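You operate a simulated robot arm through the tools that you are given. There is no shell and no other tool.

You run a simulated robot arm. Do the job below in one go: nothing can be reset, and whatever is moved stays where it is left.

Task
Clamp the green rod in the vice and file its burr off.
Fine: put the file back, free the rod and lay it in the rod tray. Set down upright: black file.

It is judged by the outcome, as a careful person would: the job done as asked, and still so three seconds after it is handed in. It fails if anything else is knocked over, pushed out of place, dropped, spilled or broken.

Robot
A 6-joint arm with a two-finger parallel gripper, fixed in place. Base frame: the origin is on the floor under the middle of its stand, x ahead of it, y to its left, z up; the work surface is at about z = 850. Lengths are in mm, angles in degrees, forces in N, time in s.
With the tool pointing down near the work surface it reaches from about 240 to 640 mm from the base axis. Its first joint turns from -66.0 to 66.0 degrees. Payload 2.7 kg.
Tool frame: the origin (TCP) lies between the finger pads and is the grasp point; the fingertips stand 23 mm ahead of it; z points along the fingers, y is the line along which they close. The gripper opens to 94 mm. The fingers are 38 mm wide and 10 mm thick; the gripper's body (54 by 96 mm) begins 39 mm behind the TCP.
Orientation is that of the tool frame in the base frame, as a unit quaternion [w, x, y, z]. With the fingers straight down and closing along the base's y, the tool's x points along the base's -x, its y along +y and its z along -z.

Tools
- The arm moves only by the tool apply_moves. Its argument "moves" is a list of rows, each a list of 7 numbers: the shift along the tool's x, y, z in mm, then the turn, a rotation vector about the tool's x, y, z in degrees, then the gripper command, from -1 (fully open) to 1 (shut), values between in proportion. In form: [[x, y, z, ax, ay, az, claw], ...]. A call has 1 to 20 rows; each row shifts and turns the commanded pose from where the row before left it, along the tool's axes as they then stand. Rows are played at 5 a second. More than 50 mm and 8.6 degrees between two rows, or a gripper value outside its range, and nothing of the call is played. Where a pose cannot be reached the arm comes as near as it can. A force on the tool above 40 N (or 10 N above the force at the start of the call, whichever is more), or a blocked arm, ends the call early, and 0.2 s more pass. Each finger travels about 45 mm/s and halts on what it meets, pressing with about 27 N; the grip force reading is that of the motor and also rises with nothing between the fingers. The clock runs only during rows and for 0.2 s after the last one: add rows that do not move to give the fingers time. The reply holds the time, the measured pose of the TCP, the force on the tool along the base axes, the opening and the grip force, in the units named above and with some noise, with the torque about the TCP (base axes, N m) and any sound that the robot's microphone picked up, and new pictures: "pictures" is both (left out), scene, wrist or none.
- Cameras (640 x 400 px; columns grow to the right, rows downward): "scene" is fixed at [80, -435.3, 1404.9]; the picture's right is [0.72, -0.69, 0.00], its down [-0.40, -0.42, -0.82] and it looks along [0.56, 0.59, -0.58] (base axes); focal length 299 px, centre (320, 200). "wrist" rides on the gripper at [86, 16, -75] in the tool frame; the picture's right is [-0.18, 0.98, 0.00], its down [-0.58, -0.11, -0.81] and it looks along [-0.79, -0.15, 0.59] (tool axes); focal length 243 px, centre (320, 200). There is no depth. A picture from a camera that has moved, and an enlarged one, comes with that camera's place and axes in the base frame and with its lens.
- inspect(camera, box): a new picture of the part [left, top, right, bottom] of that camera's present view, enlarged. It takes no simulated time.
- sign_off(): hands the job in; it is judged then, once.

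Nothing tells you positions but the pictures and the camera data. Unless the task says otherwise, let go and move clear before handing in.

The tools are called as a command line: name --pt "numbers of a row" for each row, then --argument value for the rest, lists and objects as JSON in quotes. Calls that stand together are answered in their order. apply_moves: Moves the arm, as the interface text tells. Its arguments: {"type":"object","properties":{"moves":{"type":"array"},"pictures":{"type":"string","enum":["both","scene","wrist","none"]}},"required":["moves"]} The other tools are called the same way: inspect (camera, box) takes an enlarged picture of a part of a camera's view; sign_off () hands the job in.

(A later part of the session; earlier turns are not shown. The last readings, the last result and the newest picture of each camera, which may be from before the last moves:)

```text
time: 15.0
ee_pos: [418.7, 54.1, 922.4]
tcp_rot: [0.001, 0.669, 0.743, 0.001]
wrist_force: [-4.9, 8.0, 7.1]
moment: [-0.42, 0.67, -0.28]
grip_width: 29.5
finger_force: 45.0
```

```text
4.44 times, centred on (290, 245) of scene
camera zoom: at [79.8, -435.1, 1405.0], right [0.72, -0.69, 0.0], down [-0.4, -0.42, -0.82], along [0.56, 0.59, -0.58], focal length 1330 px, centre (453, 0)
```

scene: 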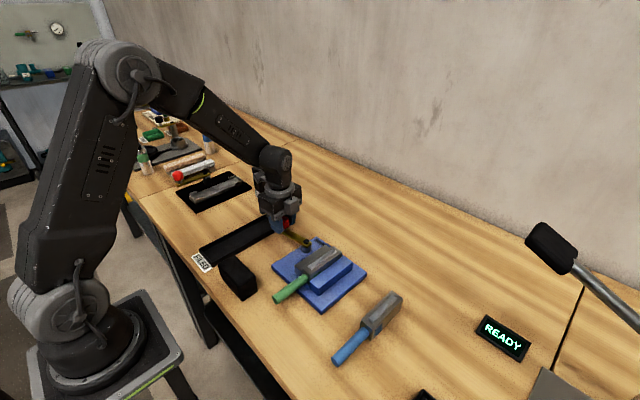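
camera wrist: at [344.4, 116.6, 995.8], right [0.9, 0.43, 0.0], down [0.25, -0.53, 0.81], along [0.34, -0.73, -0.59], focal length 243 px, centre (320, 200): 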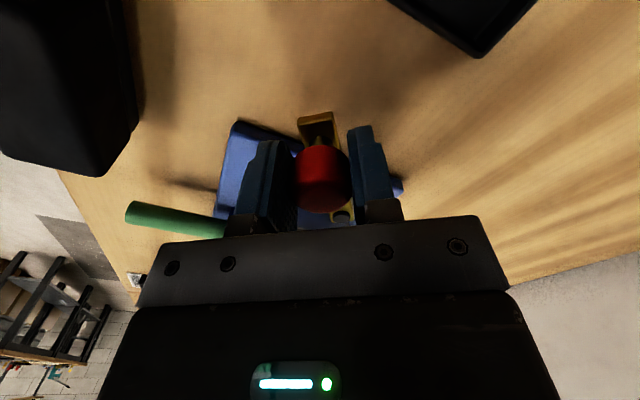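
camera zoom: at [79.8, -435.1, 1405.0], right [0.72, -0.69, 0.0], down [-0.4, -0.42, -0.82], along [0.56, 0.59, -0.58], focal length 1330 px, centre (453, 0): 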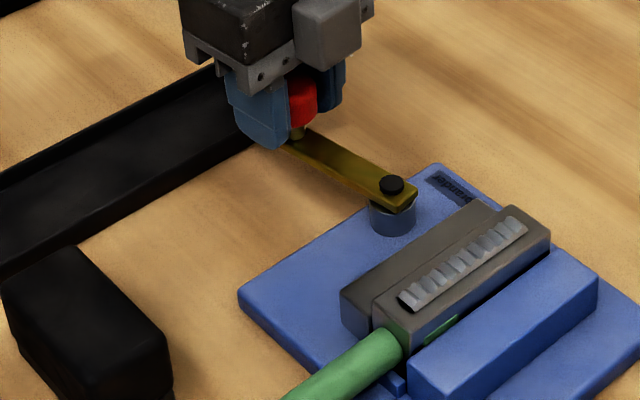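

At about 84° the jaw is near contact. I'll keep turning to see when it tightens.

apply_moves --pt "0.5 0 0 0 0 0 1" --pt "-0.3 6.6 0 0 0 5 1" --pt "-0.3 6.6 0 0 0 5 1" --pt "-0.3 6.6 0 0 0 5 1" --pt "0 0 0 0 0 0 1" --pictures "both"

inspect --camera "scene" --box '[240, 200, 340, 290]'

```text
time: 15.9
ee_pos: [430.0, 53.7, 921.8]
tcp_rot: [-0.004, 0.742, 0.671, -0.005]
wrist_force: [-10.1, -0.7, 8.1]
moment: [0.45, -0.29, -0.16]
grip_width: 29.7
finger_force: 45.1
stopped in row 4: the force on the tool passed its limit at 46 N (the readings are from after the stop); the commanded pose is now the measured one
camera wrist: at [455.1, 136.9, 995.1], right [0.96, -0.28, -0.01], down [-0.16, -0.57, 0.81], along [-0.23, -0.77, -0.59], focal length 243 px, centre (320, 200)
```

scene: 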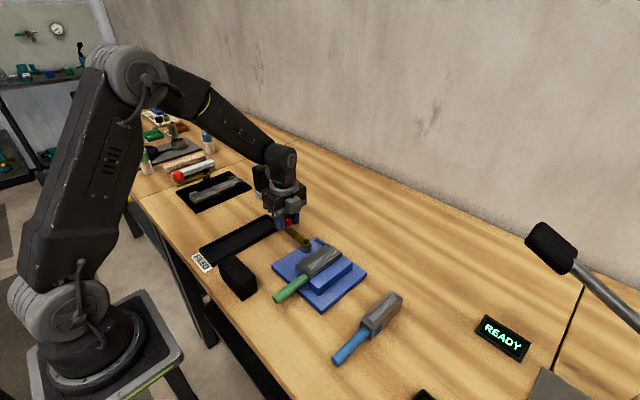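
wrist: 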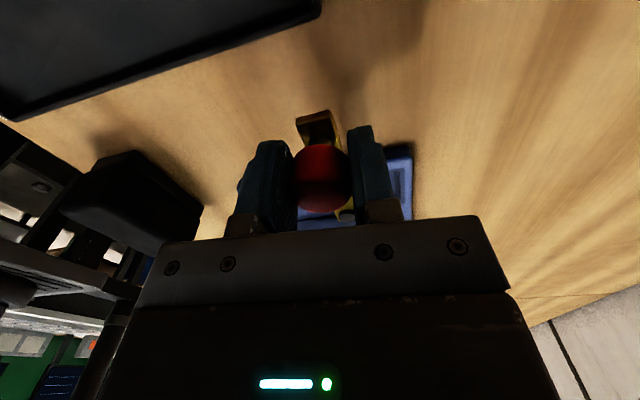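

```text
4.44 times, centred on (290, 245) of scene
camera zoom: at [79.6, -435.4, 1404.9], right [0.72, -0.69, 0.0], down [-0.4, -0.42, -0.82], along [0.56, 0.59, -0.58], focal length 1330 px, centre (453, 0)
```

zoom: 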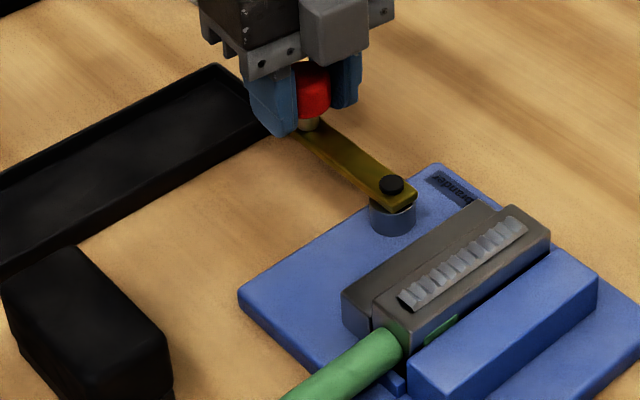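

The lever hit firm resistance at about 90°, so the jaw seems clamped. I'll release the knob, rise, and look at whether the jaw holds the rod.

apply_moves --pt "0 0 0 0 0 0 -0.2" --pt "0 0 0 0 0 0 -0.2" --pt "0 0 0 0 0 0 -0.2" --pt "0 0 -20 0 0 0 -0.2" --pt "0 0 -40 0 0 0 -0.2" --pt "0 0 -40 0 0 0 -0.2" --pt "0 0 0 0 0 0 -0.2" --pictures "both"

inspect --camera "scene" --box '[260, 210, 380, 310]'

inspect --camera "wrist" --box '[200, 60, 460, 240]'

```text
time: 17.5
ee_pos: [433.2, 54.3, 1022.9]
tcp_rot: [-0.004, 0.741, 0.671, -0.003]
wrist_force: [0.7, 0.9, 0.0]
moment: [0.01, 0.0, 0.02]
grip_width: 56.5
finger_force: 0.0
camera wrist: at [456.9, 137.4, 1095.1], right [0.96, -0.28, -0.01], down [-0.16, -0.57, 0.81], along [-0.23, -0.77, -0.59], focal length 243 px, centre (320, 200)
```

scene: 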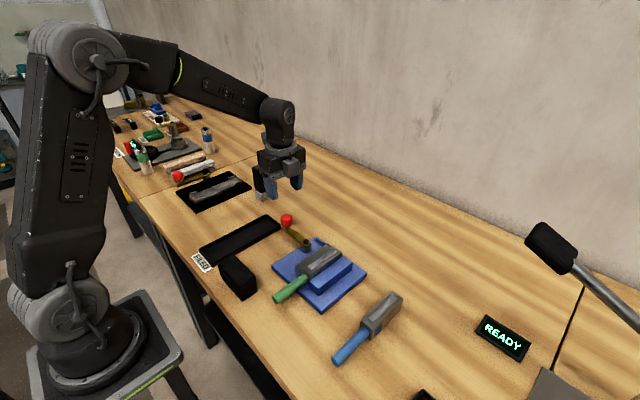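
wrist: 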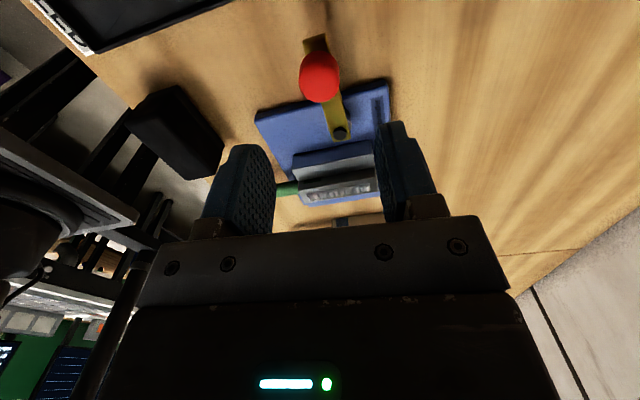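

```text
4.00 times, centred on (320, 260) of scene
camera zoom: at [79.9, -435.3, 1404.9], right [0.72, -0.69, 0.0], down [-0.4, -0.42, -0.82], along [0.56, 0.59, -0.58], focal length 1197 px, centre (320, -40)
```

zoom: 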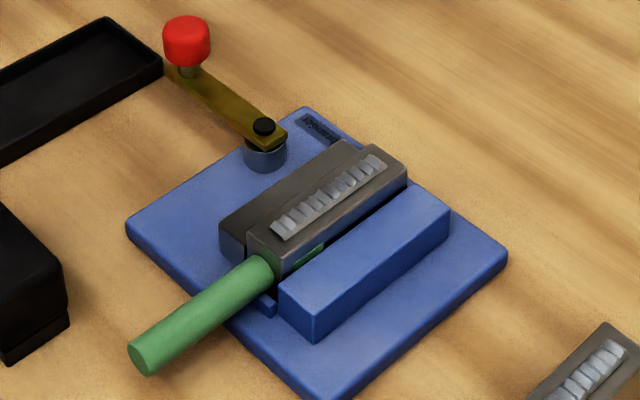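

```text
2.22 times, centred on (330, 150) of wrist
camera zoom: at [456.9, 137.4, 1095.1], right [0.96, -0.28, -0.01], down [-0.16, -0.57, 0.81], along [-0.23, -0.77, -0.59], focal length 539 px, centre (298, 311)
```

zoom: 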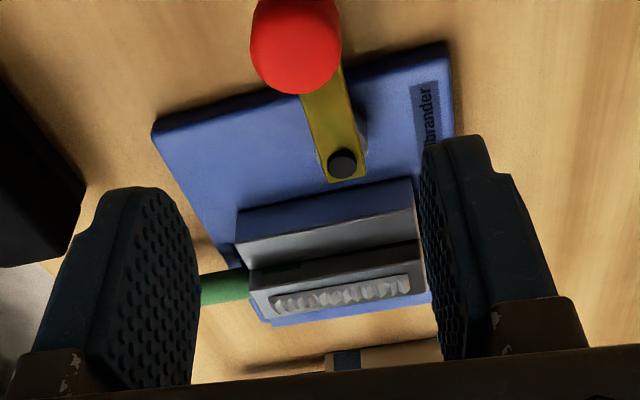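

The lever stayed at about 90° after release. I'll compare rod/jaw contact with the earlier view using the same zoom window.

inspect --camera "scene" --box '[260, 220, 380, 320]'

inspect --camera "scene" --box '[295, 235, 365, 290]'

inspect --camera "wrist" --box '[270, 130, 390, 220]'

```text
4.00 times, centred on (320, 270) of scene
camera zoom: at [79.9, -435.3, 1404.9], right [0.72, -0.69, 0.0], down [-0.4, -0.42, -0.82], along [0.56, 0.59, -0.58], focal length 1197 px, centre (320, -80)
```

zoom: 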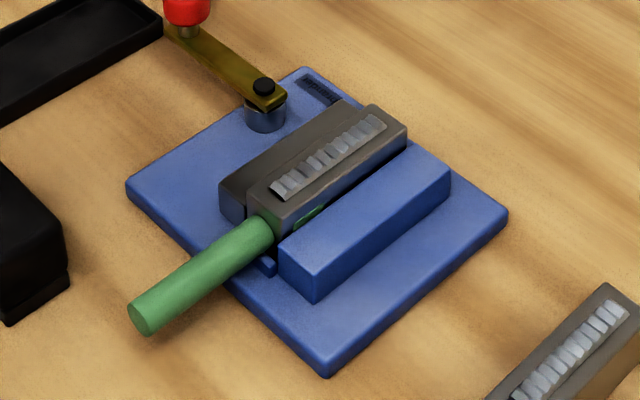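

```text
7.27 times, centred on (330, 262) of scene
camera zoom: at [79.9, -435.3, 1404.9], right [0.72, -0.69, 0.0], down [-0.4, -0.42, -0.82], along [0.56, 0.59, -0.58], focal length 2176 px, centre (247, -254)
```

zoom: 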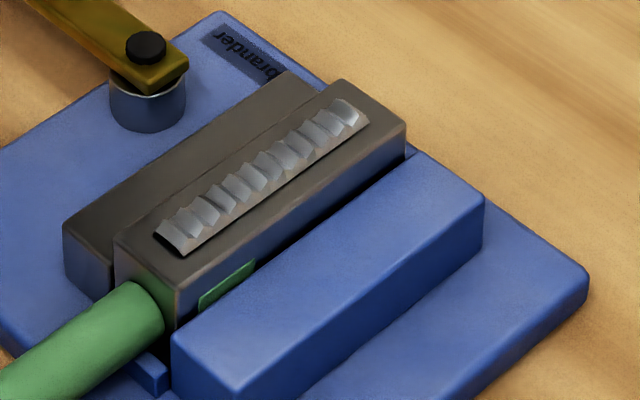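

```text
4.44 times, centred on (330, 175) of wrist
camera zoom: at [456.9, 137.4, 1095.1], right [0.96, -0.28, -0.01], down [-0.16, -0.57, 0.81], along [-0.23, -0.77, -0.59], focal length 1078 px, centre (276, 311)
```

zoom: 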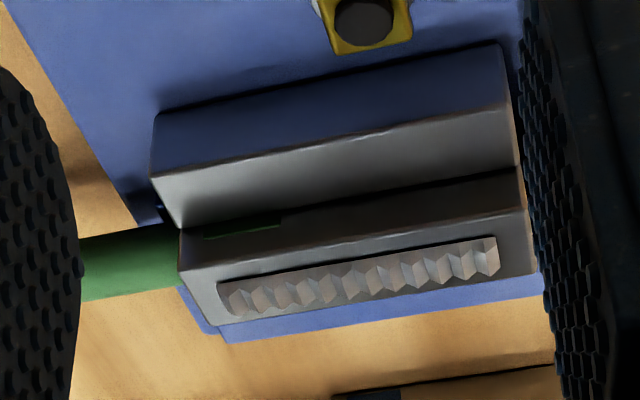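

The rod sits between both jaws, and the lever rests at about 90°. Next is the file: I'll square the gripper so it closes along x and move above the black block at about (255, 9).

apply_moves --pt "0 0 0 0 0 -5.7 -0.4" --pt "-11.3 -44.5 3 0 0 0 -0.4" --pt "-11.3 -44.5 3 0 0 0 -0.4" --pt "-11.3 -44.5 3 0 0 0 -0.4" --pt "-11.3 -44.5 3 0 0 0 -0.4" --pt "0 0 30 0 0 0 -0.4" --pt "0 0 0 0 0 0 -0.4" --pictures "both"

inspect --camera "wrist" --box '[180, 0, 460, 230]'

inspect --camera "scene" --box '[180, 210, 300, 310]'

```text
time: 19.1
ee_pos: [253.5, 8.5, 981.0]
tcp_rot: [-0.004, 0.708, 0.707, -0.005]
wrist_force: [0.3, -0.2, 1.1]
moment: [-0.03, 0.03, 0.0]
grip_width: 65.7
finger_force: 0.0
camera wrist: at [269.8, 94.1, 1054.7], right [0.98, -0.18, -0.01], down [-0.1, -0.58, 0.81], along [-0.16, -0.79, -0.59], focal length 243 px, centre (320, 200)
```

scene: 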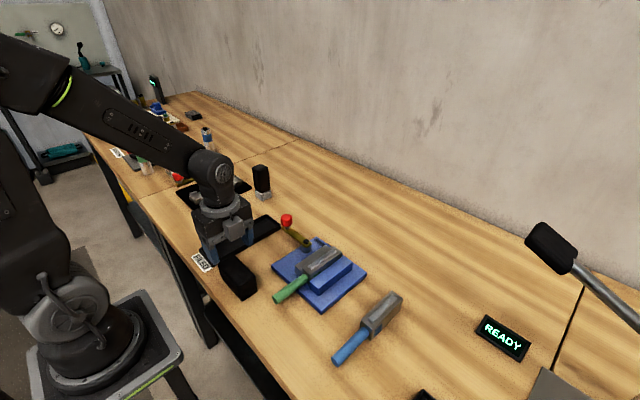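
wrist: 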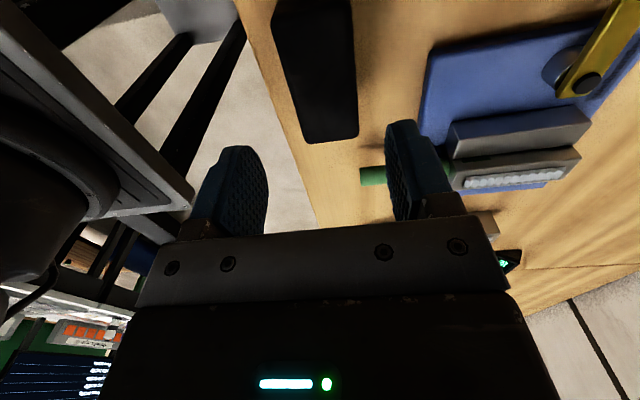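

```text
1.74 times, centred on (320, 115) of wrist
camera zoom: at [269.8, 94.1, 1054.7], right [0.98, -0.18, -0.01], down [-0.1, -0.58, 0.81], along [-0.16, -0.79, -0.59], focal length 422 px, centre (320, 348)
```

zoom: 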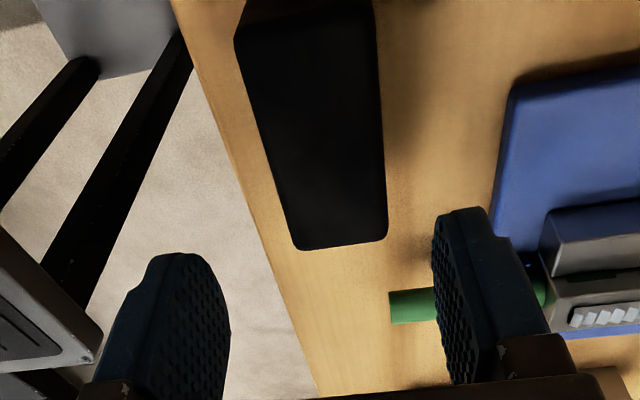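

```text
4.00 times, centred on (240, 260) of scene
camera zoom: at [79.9, -435.3, 1404.9], right [0.72, -0.69, 0.0], down [-0.4, -0.42, -0.82], along [0.56, 0.59, -0.58], focal length 1197 px, centre (640, -40)
```

zoom: 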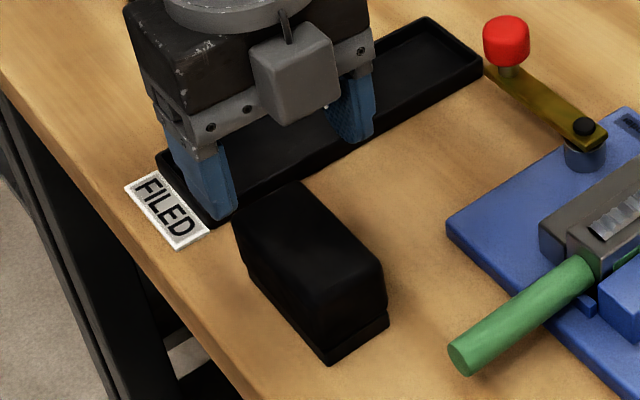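

The block file is centred near (253, 9), with its top at z≈902, and the open fingers straddle it along x. I'll correct a slight tilt, descend to z≈888 and close.

apply_moves --pt "0.5 0 30 -0.7 0 0 -0.4" --pt "0 0 30 0 0 0 -0.4" --pt "0 0 20 0 0 0 -0.4" --pt "0 0 13 0 0 0 -0.4" --pt "0 0 0 0 0 0 -0.4" --pictures "both"

inspect --camera "scene" --box '[180, 210, 300, 310]'

```text
time: 20.3
ee_pos: [253.3, 9.6, 887.4]
tcp_rot: [0.002, 0.707, 0.707, -0.001]
wrist_force: [-0.8, 0.8, 0.1]
moment: [0.01, -0.01, 0.01]
grip_width: 65.6
finger_force: 0.1
camera wrist: at [268.8, 94.0, 961.7], right [0.98, -0.18, 0.0], down [-0.11, -0.58, 0.81], along [-0.15, -0.79, -0.59], focal length 243 px, centre (320, 200)
```

scene: 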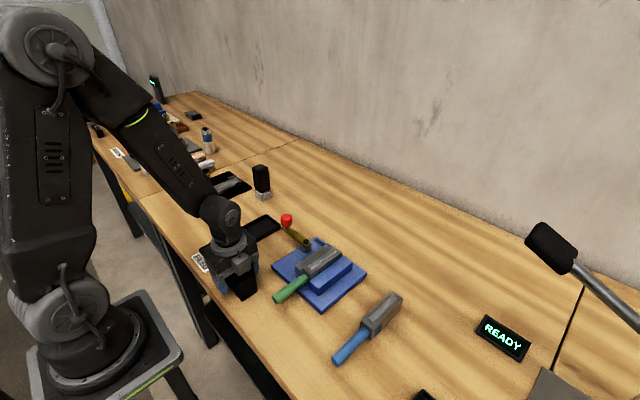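
wrist: 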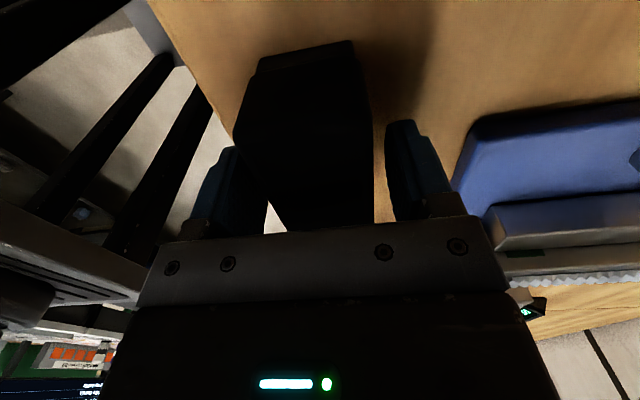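

```text
4.00 times, centred on (240, 260) of scene
camera zoom: at [80.0, -435.3, 1404.9], right [0.72, -0.69, 0.0], down [-0.4, -0.42, -0.82], along [0.56, 0.59, -0.58], focal length 1197 px, centre (640, -40)
```

zoom: 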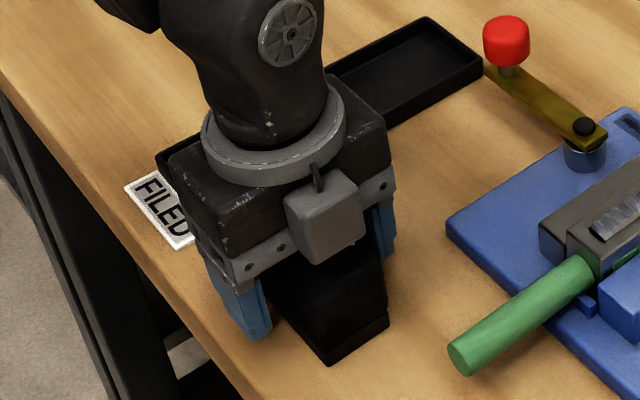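

The fingers straddle the block evenly and are clear of the bench. I'll close, lift a little and check the grip.

apply_moves --pt "0 0 0 0 0 0 1" --pt "0 0 0 0 0 0 1" --pt "0 0 0 0 0 0 1" --pt "0 0 0 0 0 0 1" --pt "0 0 -10 0 0 0 1" --pt "0 0 0 0 0 0 1" --pictures "both"

inspect --camera "scene" --box '[180, 210, 300, 310]'

```text
time: 21.7
ee_pos: [253.7, 9.3, 898.1]
tcp_rot: [0.001, 0.707, 0.707, 0.0]
wrist_force: [1.3, -0.7, -2.3]
moment: [-0.01, 0.03, -0.06]
grip_width: 44.9
finger_force: 27.3
camera wrist: at [268.7, 94.2, 971.7], right [0.98, -0.18, 0.0], down [-0.11, -0.58, 0.81], along [-0.15, -0.79, -0.59], focal length 243 px, centre (320, 200)
```

scene: 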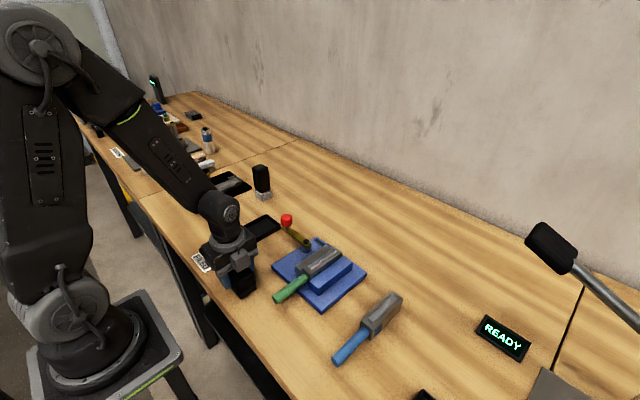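
wrist: 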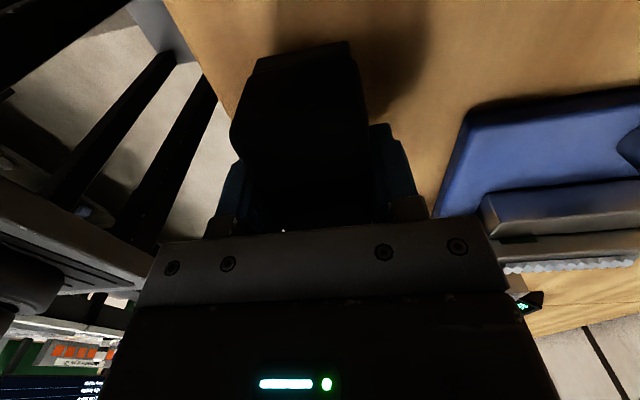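

```text
4.00 times, centred on (240, 260) of scene
camera zoom: at [80.0, -435.3, 1404.9], right [0.72, -0.69, 0.0], down [-0.4, -0.42, -0.82], along [0.56, 0.59, -0.58], focal length 1197 px, centre (640, -40)
```

zoom: 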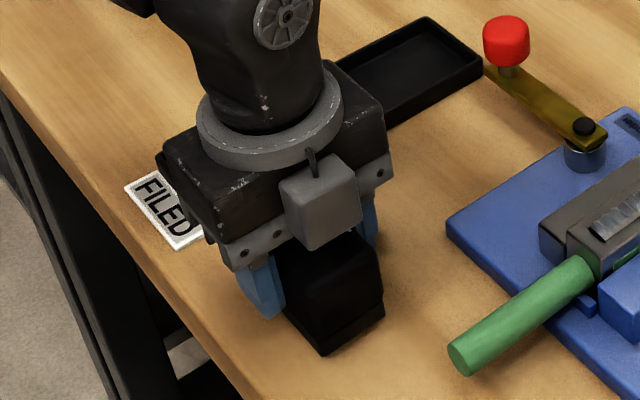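

The file is held securely (45 mm wide) and has lifted clear. I'll raise it and carry it over the clamped rod, staying above the burr.

apply_moves --pt "0 0 -44 0 0 0 1" --pt "0 0 -44 0 0 0 1" --pt "-27.6 34.2 0 0 0 0 1" --pt "-27.6 34.2 0 0 0 0 1" --pt "-27.6 34.2 0 0 0 0 1" --pt "-27.6 34.2 0 0 0 0 1" --pt "0 0 0 0 0 0 1" --pictures "both"

inspect --camera "scene" --box '[250, 190, 390, 310]'

```text
time: 23.3
ee_pos: [391.1, -102.5, 986.6]
tcp_rot: [0.001, 0.707, 0.708, -0.001]
wrist_force: [0.5, -0.1, -2.1]
moment: [-0.02, -0.04, -0.01]
grip_width: 45.0
finger_force: 27.1
camera wrist: at [405.1, -16.7, 1059.8], right [0.98, -0.18, 0.0], down [-0.11, -0.58, 0.81], along [-0.15, -0.79, -0.59], focal length 243 px, centre (320, 200)
```

scene: 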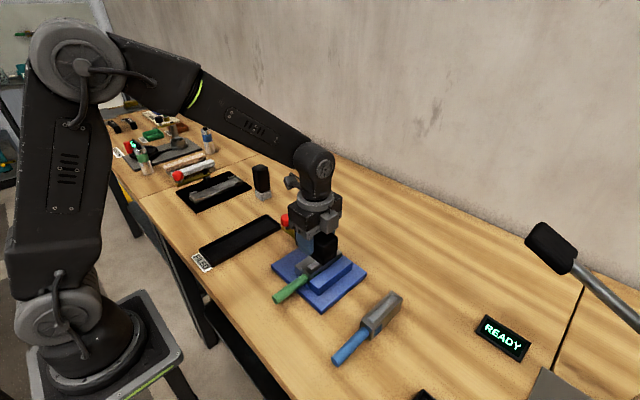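
wrist: 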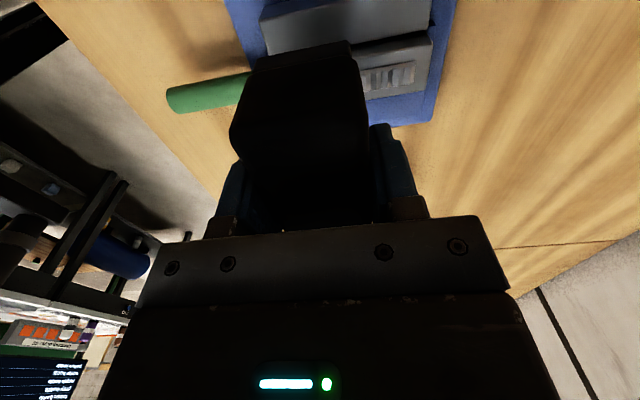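

```text
3.33 times, centred on (320, 250) of scene
camera zoom: at [80.0, -435.4, 1404.9], right [0.72, -0.69, 0.0], down [-0.4, -0.42, -0.82], along [0.56, 0.59, -0.58], focal length 997 px, centre (320, 33)
```

zoom: 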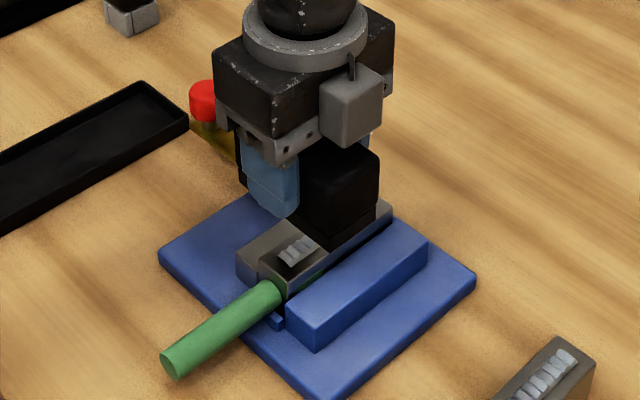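

The file hangs about 40 mm above the burr. I'll descend to just above contact, then approach in small steps while reading the force.

apply_moves --pt "0 0 18 0 0 0 1" --pt "0 0 16 0 0 0 1" --pt "0 0 2 0 0 0 1" --pt "0 0 0 0 0 0 1" --pictures "none"

inspect --camera "scene" --box '[270, 210, 370, 300]'

```text
time: 24.3
ee_pos: [390.5, -102.1, 949.2]
tcp_rot: [0.001, 0.707, 0.707, 0.0]
wrist_force: [0.9, 0.2, -1.5]
moment: [0.0, 0.01, 0.03]
grip_width: 44.6
finger_force: 26.9
```

```text
4.44 times, centred on (320, 255) of scene
camera zoom: at [80.0, -435.3, 1404.9], right [0.72, -0.69, 0.0], down [-0.4, -0.42, -0.82], along [0.56, 0.59, -0.58], focal length 1330 px, centre (320, -44)
```

zoom: 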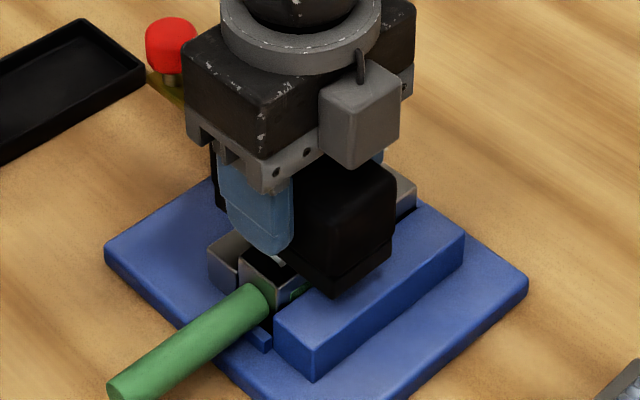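

No contact yet at z≈949. I'll go down a few millimetres more.

apply_moves --pt "0 0 1.5 0 0 0 1" --pt "0 0 1 0 0 0 1" --pt "0 0 1 0 0 0 1" --pt "0 0 0 0 0 0 1" --pictures "none"

```text
time: 25.3
ee_pos: [390.3, -101.4, 947.1]
tcp_rot: [0.001, 0.707, 0.707, 0.0]
wrist_force: [-0.7, -0.6, -3.0]
moment: [-0.02, 0.01, 0.01]
grip_width: 44.9
finger_force: 26.9
```

Still no contact. Continuing down in 1 mm steps.

apply_moves --pt "0 0 1 0 0 0 1" --pt "0 0 1 0 0 0 1" --pt "0 0 0 0 0 0 1" --pictures "none"

```text
time: 26.1
ee_pos: [391.2, -101.3, 944.9]
tcp_rot: [0.002, 0.707, 0.707, 0.0]
wrist_force: [-1.2, 0.5, -2.8]
moment: [0.02, 0.02, 0.03]
grip_width: 44.7
finger_force: 27.0
```

apply_moves --pt "0 0 1 0 0 0 1" --pt "0 0 1 0 0 0 1" --pt "0 0 0 0 0 0 1" --pictures "none"

```text
time: 26.9
ee_pos: [390.8, -101.1, 943.5]
tcp_rot: [0.002, 0.707, 0.708, 0.001]
wrist_force: [-3.4, 1.8, 16.0]
moment: [0.17, 0.54, -0.03]
grip_width: 45.0
finger_force: 26.7
```

Contact is made at z≈943.5 with about 16 N of pressure. Now I'll do a first filing stroke along the burr (along x) and back.

apply_moves --pt "0 8 0 0 0 0 1" --pt "0 8 0 0 0 0 1" --pt "0 8 0 0 0 0 1" --pt "0 8 0 0 0 0 1" --pt "0 8 0 0 0 0 1" --pt "0 0 0 0 0 0 1" --pictures "scene"

inspect --camera "scene" --box '[270, 210, 370, 300]'

```text
time: 27.3
ee_pos: [392.0, -102.3, 944.4]
tcp_rot: [-0.004, 0.707, 0.707, -0.004]
wrist_force: [-7.8, 2.1, 12.0]
moment: [0.1, 0.02, 0.06]
grip_width: 45.0
finger_force: 27.1
stopped in row 1: the force on the tool passed its limit at 50 N (the readings are from after the stop); the commanded pose is now the measured one
```

scene: 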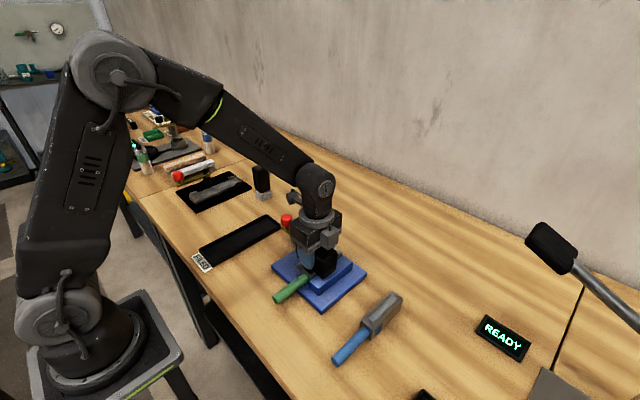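

```text
4.44 times, centred on (320, 255) of scene
camera zoom: at [79.6, -435.2, 1405.0], right [0.72, -0.69, 0.0], down [-0.4, -0.42, -0.82], along [0.56, 0.59, -0.58], focal length 1330 px, centre (320, -44)
```

zoom: 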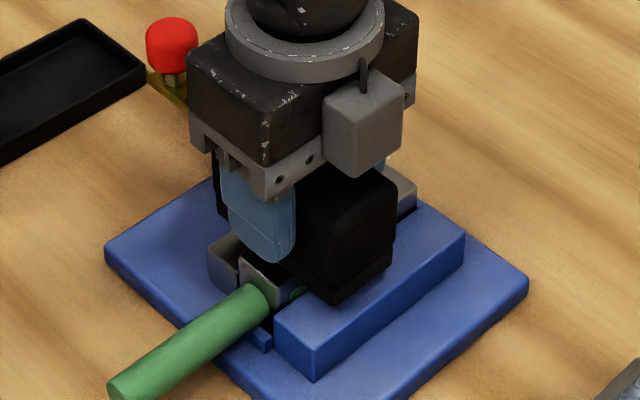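

The first stroke caught and stopped at the force limit. I'll ease the pressure, re-level the tool and stroke more gently in smaller steps.

apply_moves --pt "0 0 -1 -0.6 0 0 1" --pt "0 0 0 0 0 0 1" --pictures "none"

```text
time: 27.9
ee_pos: [391.8, -101.3, 944.7]
tcp_rot: [0.0, 0.708, 0.706, 0.001]
wrist_force: [-0.9, -0.9, -2.9]
moment: [-0.01, 0.0, 0.0]
grip_width: 44.9
finger_force: 27.1
```

It is just off contact now. I'll go down 0.8 mm and begin slow strokes.

apply_moves --pt "0 0 0.8 0 0 0 1" --pt "0 0 0 0 0 0 1" --pictures "none"

```text
time: 28.5
ee_pos: [391.6, -101.2, 943.8]
tcp_rot: [0.001, 0.707, 0.707, 0.001]
wrist_force: [-1.9, -0.5, 5.8]
moment: [-0.07, 0.24, 0.07]
grip_width: 44.7
finger_force: 27.1
```

apply_moves --pt "0 2 0 0 0 0 1" --pt "0 3 0 0 0 0 1" --pt "0 3 0 0 0 0 1" --pt "0 4 0 0 0 0 1" --pt "0 4 0 0 0 0 1" --pt "0 0 0 0 0 0 1" --pictures "none"

```text
time: 29.9
ee_pos: [409.2, -101.3, 943.9]
tcp_rot: [0.001, 0.707, 0.707, 0.001]
wrist_force: [-4.4, -0.7, 10.8]
moment: [-0.04, 0.48, 0.04]
grip_width: 44.8
finger_force: 26.6
```

The gentle stroke works (about 11 N down, 4 N drag). I'll continue along the burr to its far end.

apply_moves --pt "0 5 0 0 0 0 1" --pt "0 5 0 0 0 0 1" --pt "0 5 0 0 0 0 1" --pt "0 5 0 0 0 0 1" --pt "0 5 0 0 0 0 1" --pt "0 0 0 0 0 0 1" --pictures "both"

inspect --camera "scene" --box '[270, 210, 370, 300]'

```text
time: 31.3
ee_pos: [433.0, -100.2, 943.5]
tcp_rot: [0.0, 0.707, 0.707, 0.001]
wrist_force: [-6.5, 1.0, 5.9]
moment: [-0.05, 0.2, -0.04]
grip_width: 45.0
finger_force: 27.5
camera wrist: at [447.8, -16.1, 1017.8], right [0.98, -0.18, 0.0], down [-0.11, -0.58, 0.81], along [-0.15, -0.79, -0.59], focal length 243 px, centre (320, 200)
```

scene: 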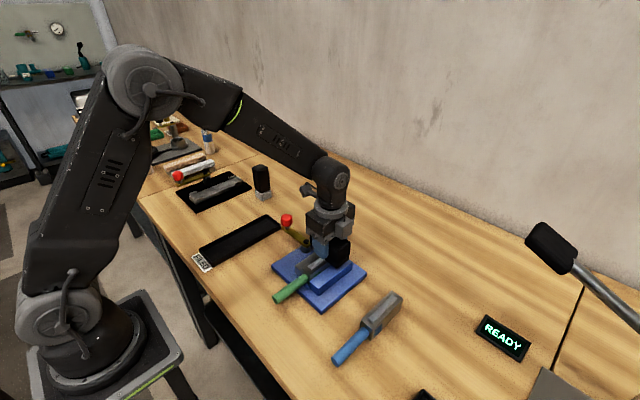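
wrist: 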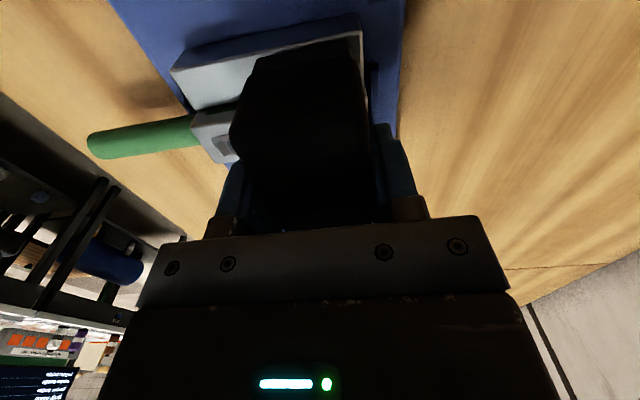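

```text
4.44 times, centred on (320, 255) of scene
camera zoom: at [79.7, -435.3, 1404.9], right [0.72, -0.69, 0.0], down [-0.4, -0.42, -0.82], along [0.56, 0.59, -0.58], focal length 1330 px, centre (320, -44)
```

zoom: 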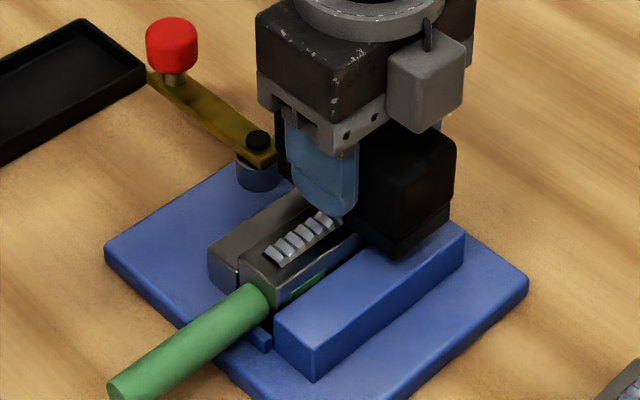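

The file runs over the burr smoothly. I'll look closely to see if the burr is changing.

inspect --camera "scene" --box '[310, 245, 350, 280]'

apply_moves --pt "0 -4 0.1 0 0 0 1" --pt "0 -5 0 0 0 0 1" --pt "0 -6 0 0 0 0 1" --pt "0 -6 0 0 0 0 1" --pt "0 -6 0 0 0 0 1" --pt "0 -6 0 0 0 0 1" --pt "0 -6 0 0 0 0 1" --pt "0 -6 0 0 0 0 1" --pt "0 -5 0 0 0 0 1" --pt "0 0 0 0 0 0 1" --pictures "none"

```text
11.43 times, centred on (330, 262) of scene
camera zoom: at [79.7, -435.3, 1404.9], right [0.72, -0.69, 0.0], down [-0.4, -0.42, -0.82], along [0.56, 0.59, -0.58], focal length 3419 px, centre (206, -514)
```

zoom: 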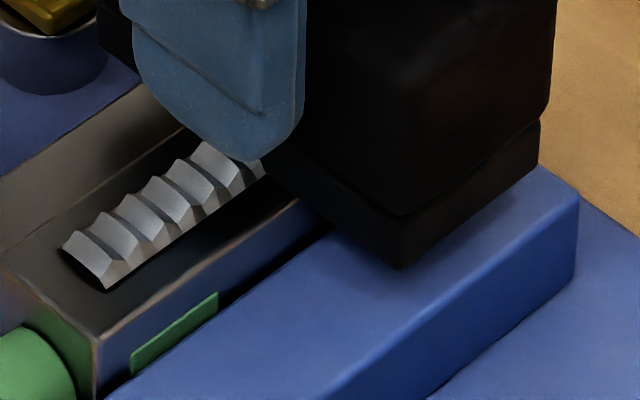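

```text
time: 33.5
ee_pos: [382.6, -101.0, 944.3]
tcp_rot: [0.001, 0.706, 0.708, 0.001]
wrist_force: [6.0, 1.6, 5.0]
moment: [0.02, -0.08, -0.01]
grip_width: 44.8
finger_force: 27.1
```

The burr is saw-tooth ridges and still present. I'll press slightly more and run full back-and-forth strokes.

apply_moves --pt "0 4 0.4 0 0 0 1" --pt "0 6 0 0 0 0 1" --pt "0 6 0 0 0 0 1" --pt "0 6 0 0 0 0 1" --pt "0 6 0 0 0 0 1" --pt "0 6 0 0 0 0 1" --pt "0 6 0 0 0 0 1" --pt "0 6 0 0 0 0 1" --pt "0 6 0 0 0 0 1" --pt "0 0 0 0 0 0 1" --pictures "scene"

inspect --camera "scene" --box '[310, 245, 350, 280]'

```text
time: 34.0
ee_pos: [383.8, -102.8, 945.1]
tcp_rot: [-0.006, 0.707, 0.707, -0.005]
wrist_force: [-7.2, 1.8, 7.7]
moment: [0.01, 0.02, -0.01]
grip_width: 45.0
finger_force: 26.8
stopped in row 2: the force on the tool passed its limit at 48 N (the readings are from after the stop); the commanded pose is now the measured one
```

scene: 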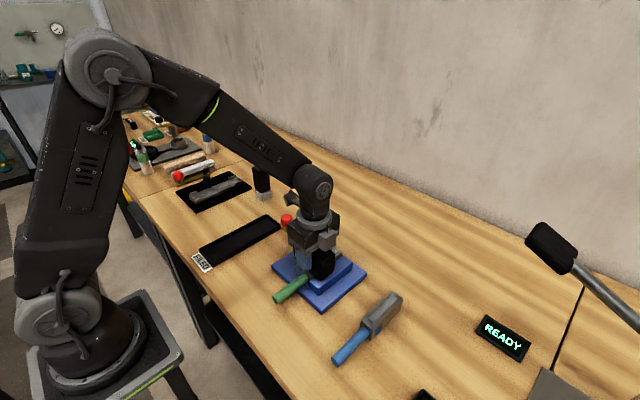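

```text
11.43 times, centred on (330, 262) of scene
camera zoom: at [79.7, -435.2, 1405.0], right [0.72, -0.69, 0.0], down [-0.4, -0.42, -0.82], along [0.56, 0.59, -0.58], focal length 3419 px, centre (206, -514)
```

zoom: 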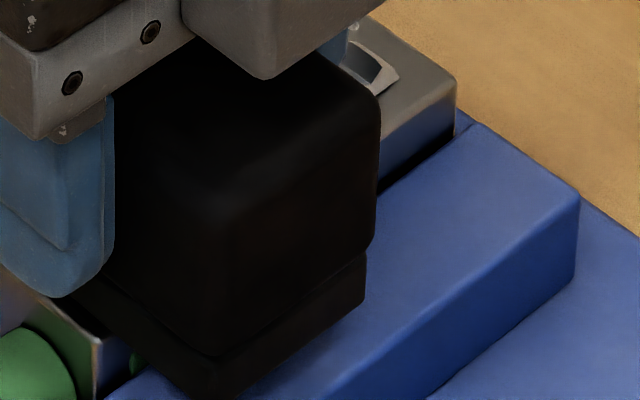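

It caught again when pressed harder. I'll lift off, re-level, and inspect the burr's state.

apply_moves --pt "0 0 -2 -0.8 0 0 1" --pt "0 0 -20 0 0 0 1" --pt "0 40 -20 0 0 0 1" --pt "0 40 0 0 0 0 1" --pt "0 0 0 0 0 0 1" --pictures "scene"

inspect --camera "scene" --box '[300, 240, 350, 285]'

```text
time: 35.2
ee_pos: [464.6, -100.5, 986.4]
tcp_rot: [0.0, 0.708, 0.706, 0.001]
wrist_force: [-0.3, -0.7, -2.7]
moment: [0.03, 0.0, -0.02]
grip_width: 44.8
finger_force: 27.1
```

scene: 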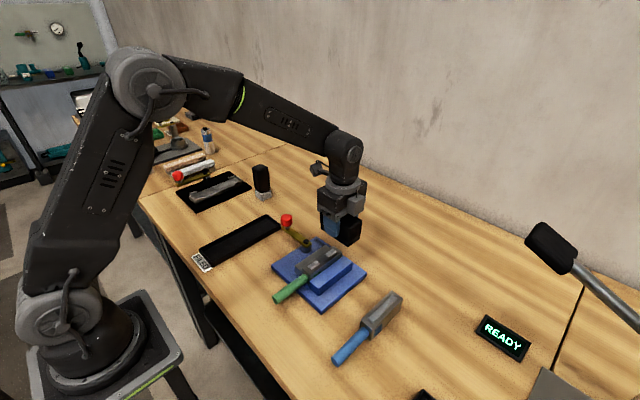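

```text
8.89 times, centred on (325, 262) of scene
camera zoom: at [80.0, -435.3, 1404.9], right [0.72, -0.69, 0.0], down [-0.4, -0.42, -0.82], along [0.56, 0.59, -0.58], focal length 2659 px, centre (276, -356)
```

zoom: 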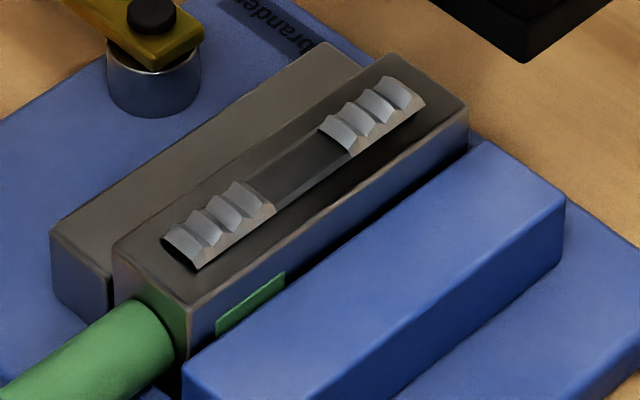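

The black block is indeed the file: the middle third of the burr is gone, and ridges remain at the near and far ends. I'll now work the far end, in gentle slow strokes.

apply_moves --pt "0 -39 0 0 0 0 1" --pt "0 0 20 0 0 0 1" --pt "0 0 19 0 0 0 1" --pt "0 0 2 0 0 0 1" --pt "0 0 0 0 0 0 1" --pictures "none"

```text
time: 36.4
ee_pos: [427.1, -100.9, 944.7]
tcp_rot: [0.0, 0.707, 0.707, 0.001]
wrist_force: [0.8, 0.5, -2.6]
moment: [0.04, 0.03, 0.04]
grip_width: 44.7
finger_force: 27.2
```

apply_moves --pt "0 0 0.8 0 0 0 1" --pt "0 3 0 0 0 0 1" --pt "0 4 0 0 0 0 1" --pt "0 4 0 0 0 0 1" --pt "0 4 0 0 0 0 1" --pt "0 4 0 0 0 0 1" --pt "0 4 0 0 0 0 1" --pt "0 0 0 0 0 0 1" --pictures "none"

```text
time: 38.2
ee_pos: [447.5, -102.4, 945.1]
tcp_rot: [0.0, 0.707, 0.707, 0.0]
wrist_force: [-7.3, -0.5, 8.6]
moment: [-0.12, 0.37, -0.09]
grip_width: 44.7
finger_force: 27.4
```

Contact is good (about 9 N). I'll stroke back and forth over the far ridges.

apply_moves --pt "0 -3 0 0 0 0 1" --pt "0 -4 0 0 0 0 1" --pt "0 -4 0 0 0 0 1" --pt "0 -4 0 0 0 0 1" --pt "0 -4 0 0 0 0 1" --pt "0 -4 0 0 0 0 1" --pt "0 0 0 0 0 0 1" --pt "0 3 0 0 0 0 1" --pt "0 4 0 0 0 0 1" --pt "0 4 0 0 0 0 1" --pt "0 4 0 0 0 0 1" --pt "0 4 0 0 0 0 1" --pt "0 4 0 0 0 0 1" --pt "0 0 0 0 0 0 1" --pictures "none"

```text
time: 41.2
ee_pos: [448.6, -102.5, 945.1]
tcp_rot: [0.001, 0.708, 0.707, 0.002]
wrist_force: [-3.8, -1.1, 7.5]
moment: [-0.08, 0.34, 0.02]
grip_width: 45.2
finger_force: 27.2
```

Strokes run smoothly. One more cycle on the far end, then check.

apply_moves --pt "0 -3 0 0 0 0 1" --pt "0 -4 0 0 0 0 1" --pt "0 -4 0 0 0 0 1" --pt "0 -4 0 0 0 0 1" --pt "0 -4 0 0 0 0 1" --pt "0 -4 0 0 0 0 1" --pt "0 0 0 0 0 0 1" --pt "0 3 0 0 0 0 1" --pt "0 4 0 0 0 0 1" --pt "0 4 0 0 0 0 1" --pt "0 4 0 0 0 0 1" --pt "0 4 0 0 0 0 1" --pt "0 4 0 0 0 0 1" --pt "0 0 0 0 0 0 1" --pictures "none"

apply_moves --pt "0 0 -2 0 0 0 1" --pt "0 0 -20 0 0 0 1" --pt "0 -45 -10 0 0 0 1" --pt "0 -45 0 0 0 0 1" --pt "0 0 0 0 0 0 1" --pictures "scene"

inspect --camera "scene" --box '[300, 240, 350, 285]'

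```text
time: 44.2
ee_pos: [448.8, -101.2, 943.6]
tcp_rot: [0.0, 0.707, 0.707, 0.001]
wrist_force: [-10.6, 0.9, 8.8]
moment: [-0.09, 0.41, -0.06]
grip_width: 44.9
finger_force: 27.0
```

```text
time: 45.4
ee_pos: [357.4, -101.1, 974.3]
tcp_rot: [0.0, 0.708, 0.707, 0.001]
wrist_force: [0.8, -0.2, -2.2]
moment: [-0.02, -0.01, -0.02]
grip_width: 45.0
finger_force: 27.1
```

scene: 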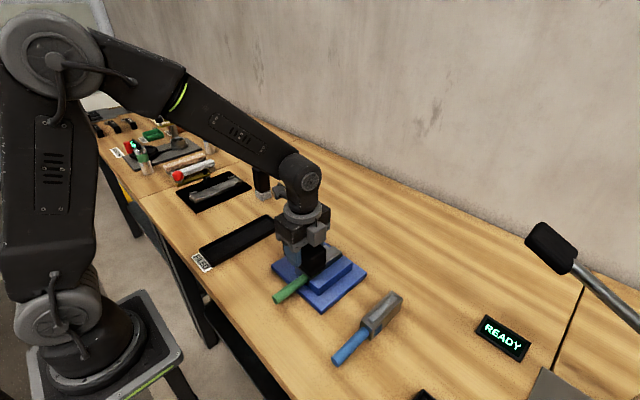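

```text
8.89 times, centred on (325, 262) of scene
camera zoom: at [80.0, -435.3, 1404.9], right [0.72, -0.69, 0.0], down [-0.4, -0.42, -0.82], along [0.56, 0.59, -0.58], focal length 2659 px, centre (276, -356)
```

zoom: 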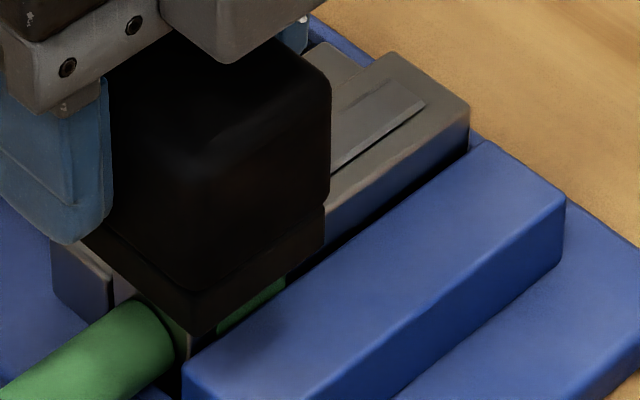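

The far end is now clean. I'll do the same on the near ridges (x about 370–397).

apply_moves --pt "0 13 15 0 0 0 1" --pt "0 0 12 0 0 0 1" --pt "0 0 2.5 0 0 0 1" --pt "0 0 0.8 0 0 0 1" --pt "0 0 0 0 0 0 1" --pictures "none"

```text
time: 46.6
ee_pos: [371.3, -101.4, 945.6]
tcp_rot: [0.0, 0.708, 0.707, 0.001]
wrist_force: [-0.4, 0.4, -1.7]
moment: [-0.03, 0.02, -0.04]
grip_width: 45.2
finger_force: 27.4
```

apply_moves --pt "0 0 0.6 0 0 0 1" --pt "0 0 0.5 0 0 0 1" --pt "0 0 0 0 0 0 1" --pictures "none"

```text
time: 47.4
ee_pos: [371.6, -101.3, 944.3]
tcp_rot: [0.0, 0.707, 0.707, 0.001]
wrist_force: [0.6, -0.4, -2.7]
moment: [-0.01, -0.01, -0.01]
grip_width: 44.9
finger_force: 26.4
```

apply_moves --pt "0 0 0.5 0 0 0 1" --pt "0 0 0.4 0 0 0 1" --pt "0 0 0 0 0 0 1" --pictures "none"

```text
time: 48.2
ee_pos: [371.7, -100.4, 944.3]
tcp_rot: [0.0, 0.708, 0.706, 0.001]
wrist_force: [-1.7, 1.5, 5.9]
moment: [-0.01, 0.11, 0.02]
grip_width: 44.8
finger_force: 27.0
```

Contact is about 8 N above the file's weight. Now strokes back and forth over the near ridges.

apply_moves --pt "0 2 0 0 0 0 1" --pt "0 3 0 0 0 0 1" --pt "0 4 0 0 0 0 1" --pt "0 4 0 0 0 0 1" --pt "0 4 0 0 0 0 1" --pt "0 3 0 0 0 0 1" --pt "0 0 0 0 0 0 1" --pt "0 -3 0 0 0 0 1" --pt "0 -4 0 0 0 0 1" --pt "0 -4 0 0 0 0 1" --pt "0 -4 0 0 0 0 1" --pt "0 -4 0 0 0 0 1" --pt "0 -3 0 0 0 0 1" --pt "0 0 0 0 0 0 1" --pictures "none"

```text
time: 51.2
ee_pos: [371.3, -100.8, 943.7]
tcp_rot: [0.0, 0.708, 0.707, 0.001]
wrist_force: [7.7, 0.3, 7.5]
moment: [0.01, -0.2, 0.02]
grip_width: 45.0
finger_force: 27.0
```

apply_moves --pt "0 2 0 0 0 0 1" --pt "0 3 0 0 0 0 1" --pt "0 4 0 0 0 0 1" --pt "0 4 0 0 0 0 1" --pt "0 4 0 0 0 0 1" --pt "0 3 0 0 0 0 1" --pt "0 0 0 0 0 0 1" --pt "0 -3 0 0 0 0 1" --pt "0 -4 0 0 0 0 1" --pt "0 -4 0 0 0 0 1" --pt "0 -4 0 0 0 0 1" --pt "0 -4 0 0 0 0 1" --pt "0 -3 0 0 0 0 1" --pt "0 0 0 0 0 0 1" --pictures "none"

apply_moves --pt "0 0 -2 0 0 0 1" --pt "0 0 -20 0 0 0 1" --pt "0 45 -20 0 0 0 1" --pt "0 45 0 0 0 0 1" --pt "0 0 0 0 0 0 1" --pictures "scene"

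inspect --camera "scene" --box '[300, 240, 350, 285]'

```text
time: 51.9
ee_pos: [372.7, -100.5, 943.9]
tcp_rot: [-0.006, 0.708, 0.706, -0.003]
wrist_force: [-7.3, 1.5, 9.2]
moment: [-0.03, 0.09, -0.04]
grip_width: 44.7
finger_force: 26.8
stopped in row 3: the force on the tool passed its limit at 46 N (the readings are from after the stop); the commanded pose is now the measured one
```

```text
time: 53.1
ee_pos: [463.0, -101.4, 984.9]
tcp_rot: [-0.005, 0.709, 0.706, -0.003]
wrist_force: [-0.4, 0.6, -3.0]
moment: [-0.02, 0.02, 0.03]
grip_width: 45.0
finger_force: 26.9
```

scene: 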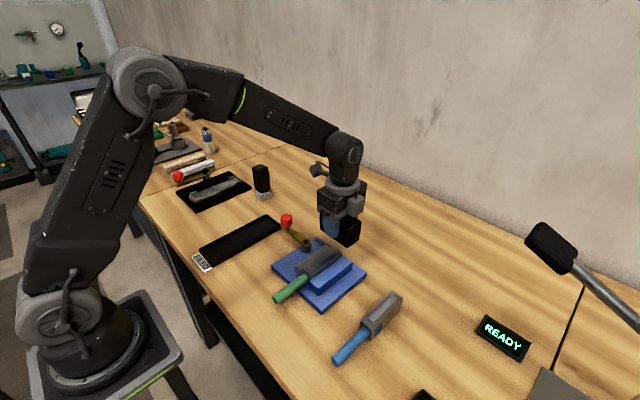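

```text
8.89 times, centred on (325, 262) of scene
camera zoom: at [80.0, -435.3, 1404.9], right [0.72, -0.69, 0.0], down [-0.4, -0.42, -0.82], along [0.56, 0.59, -0.58], focal length 2659 px, centre (276, -356)
```

zoom: 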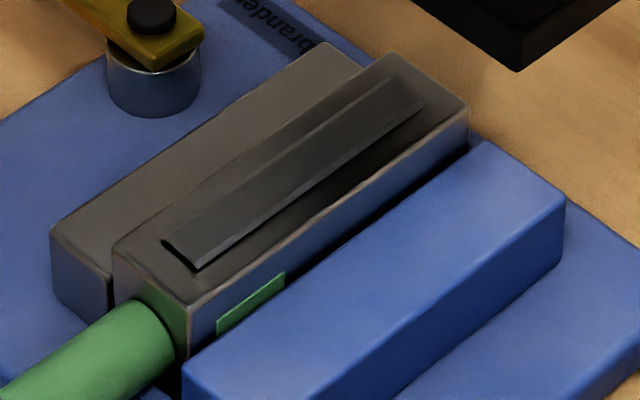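

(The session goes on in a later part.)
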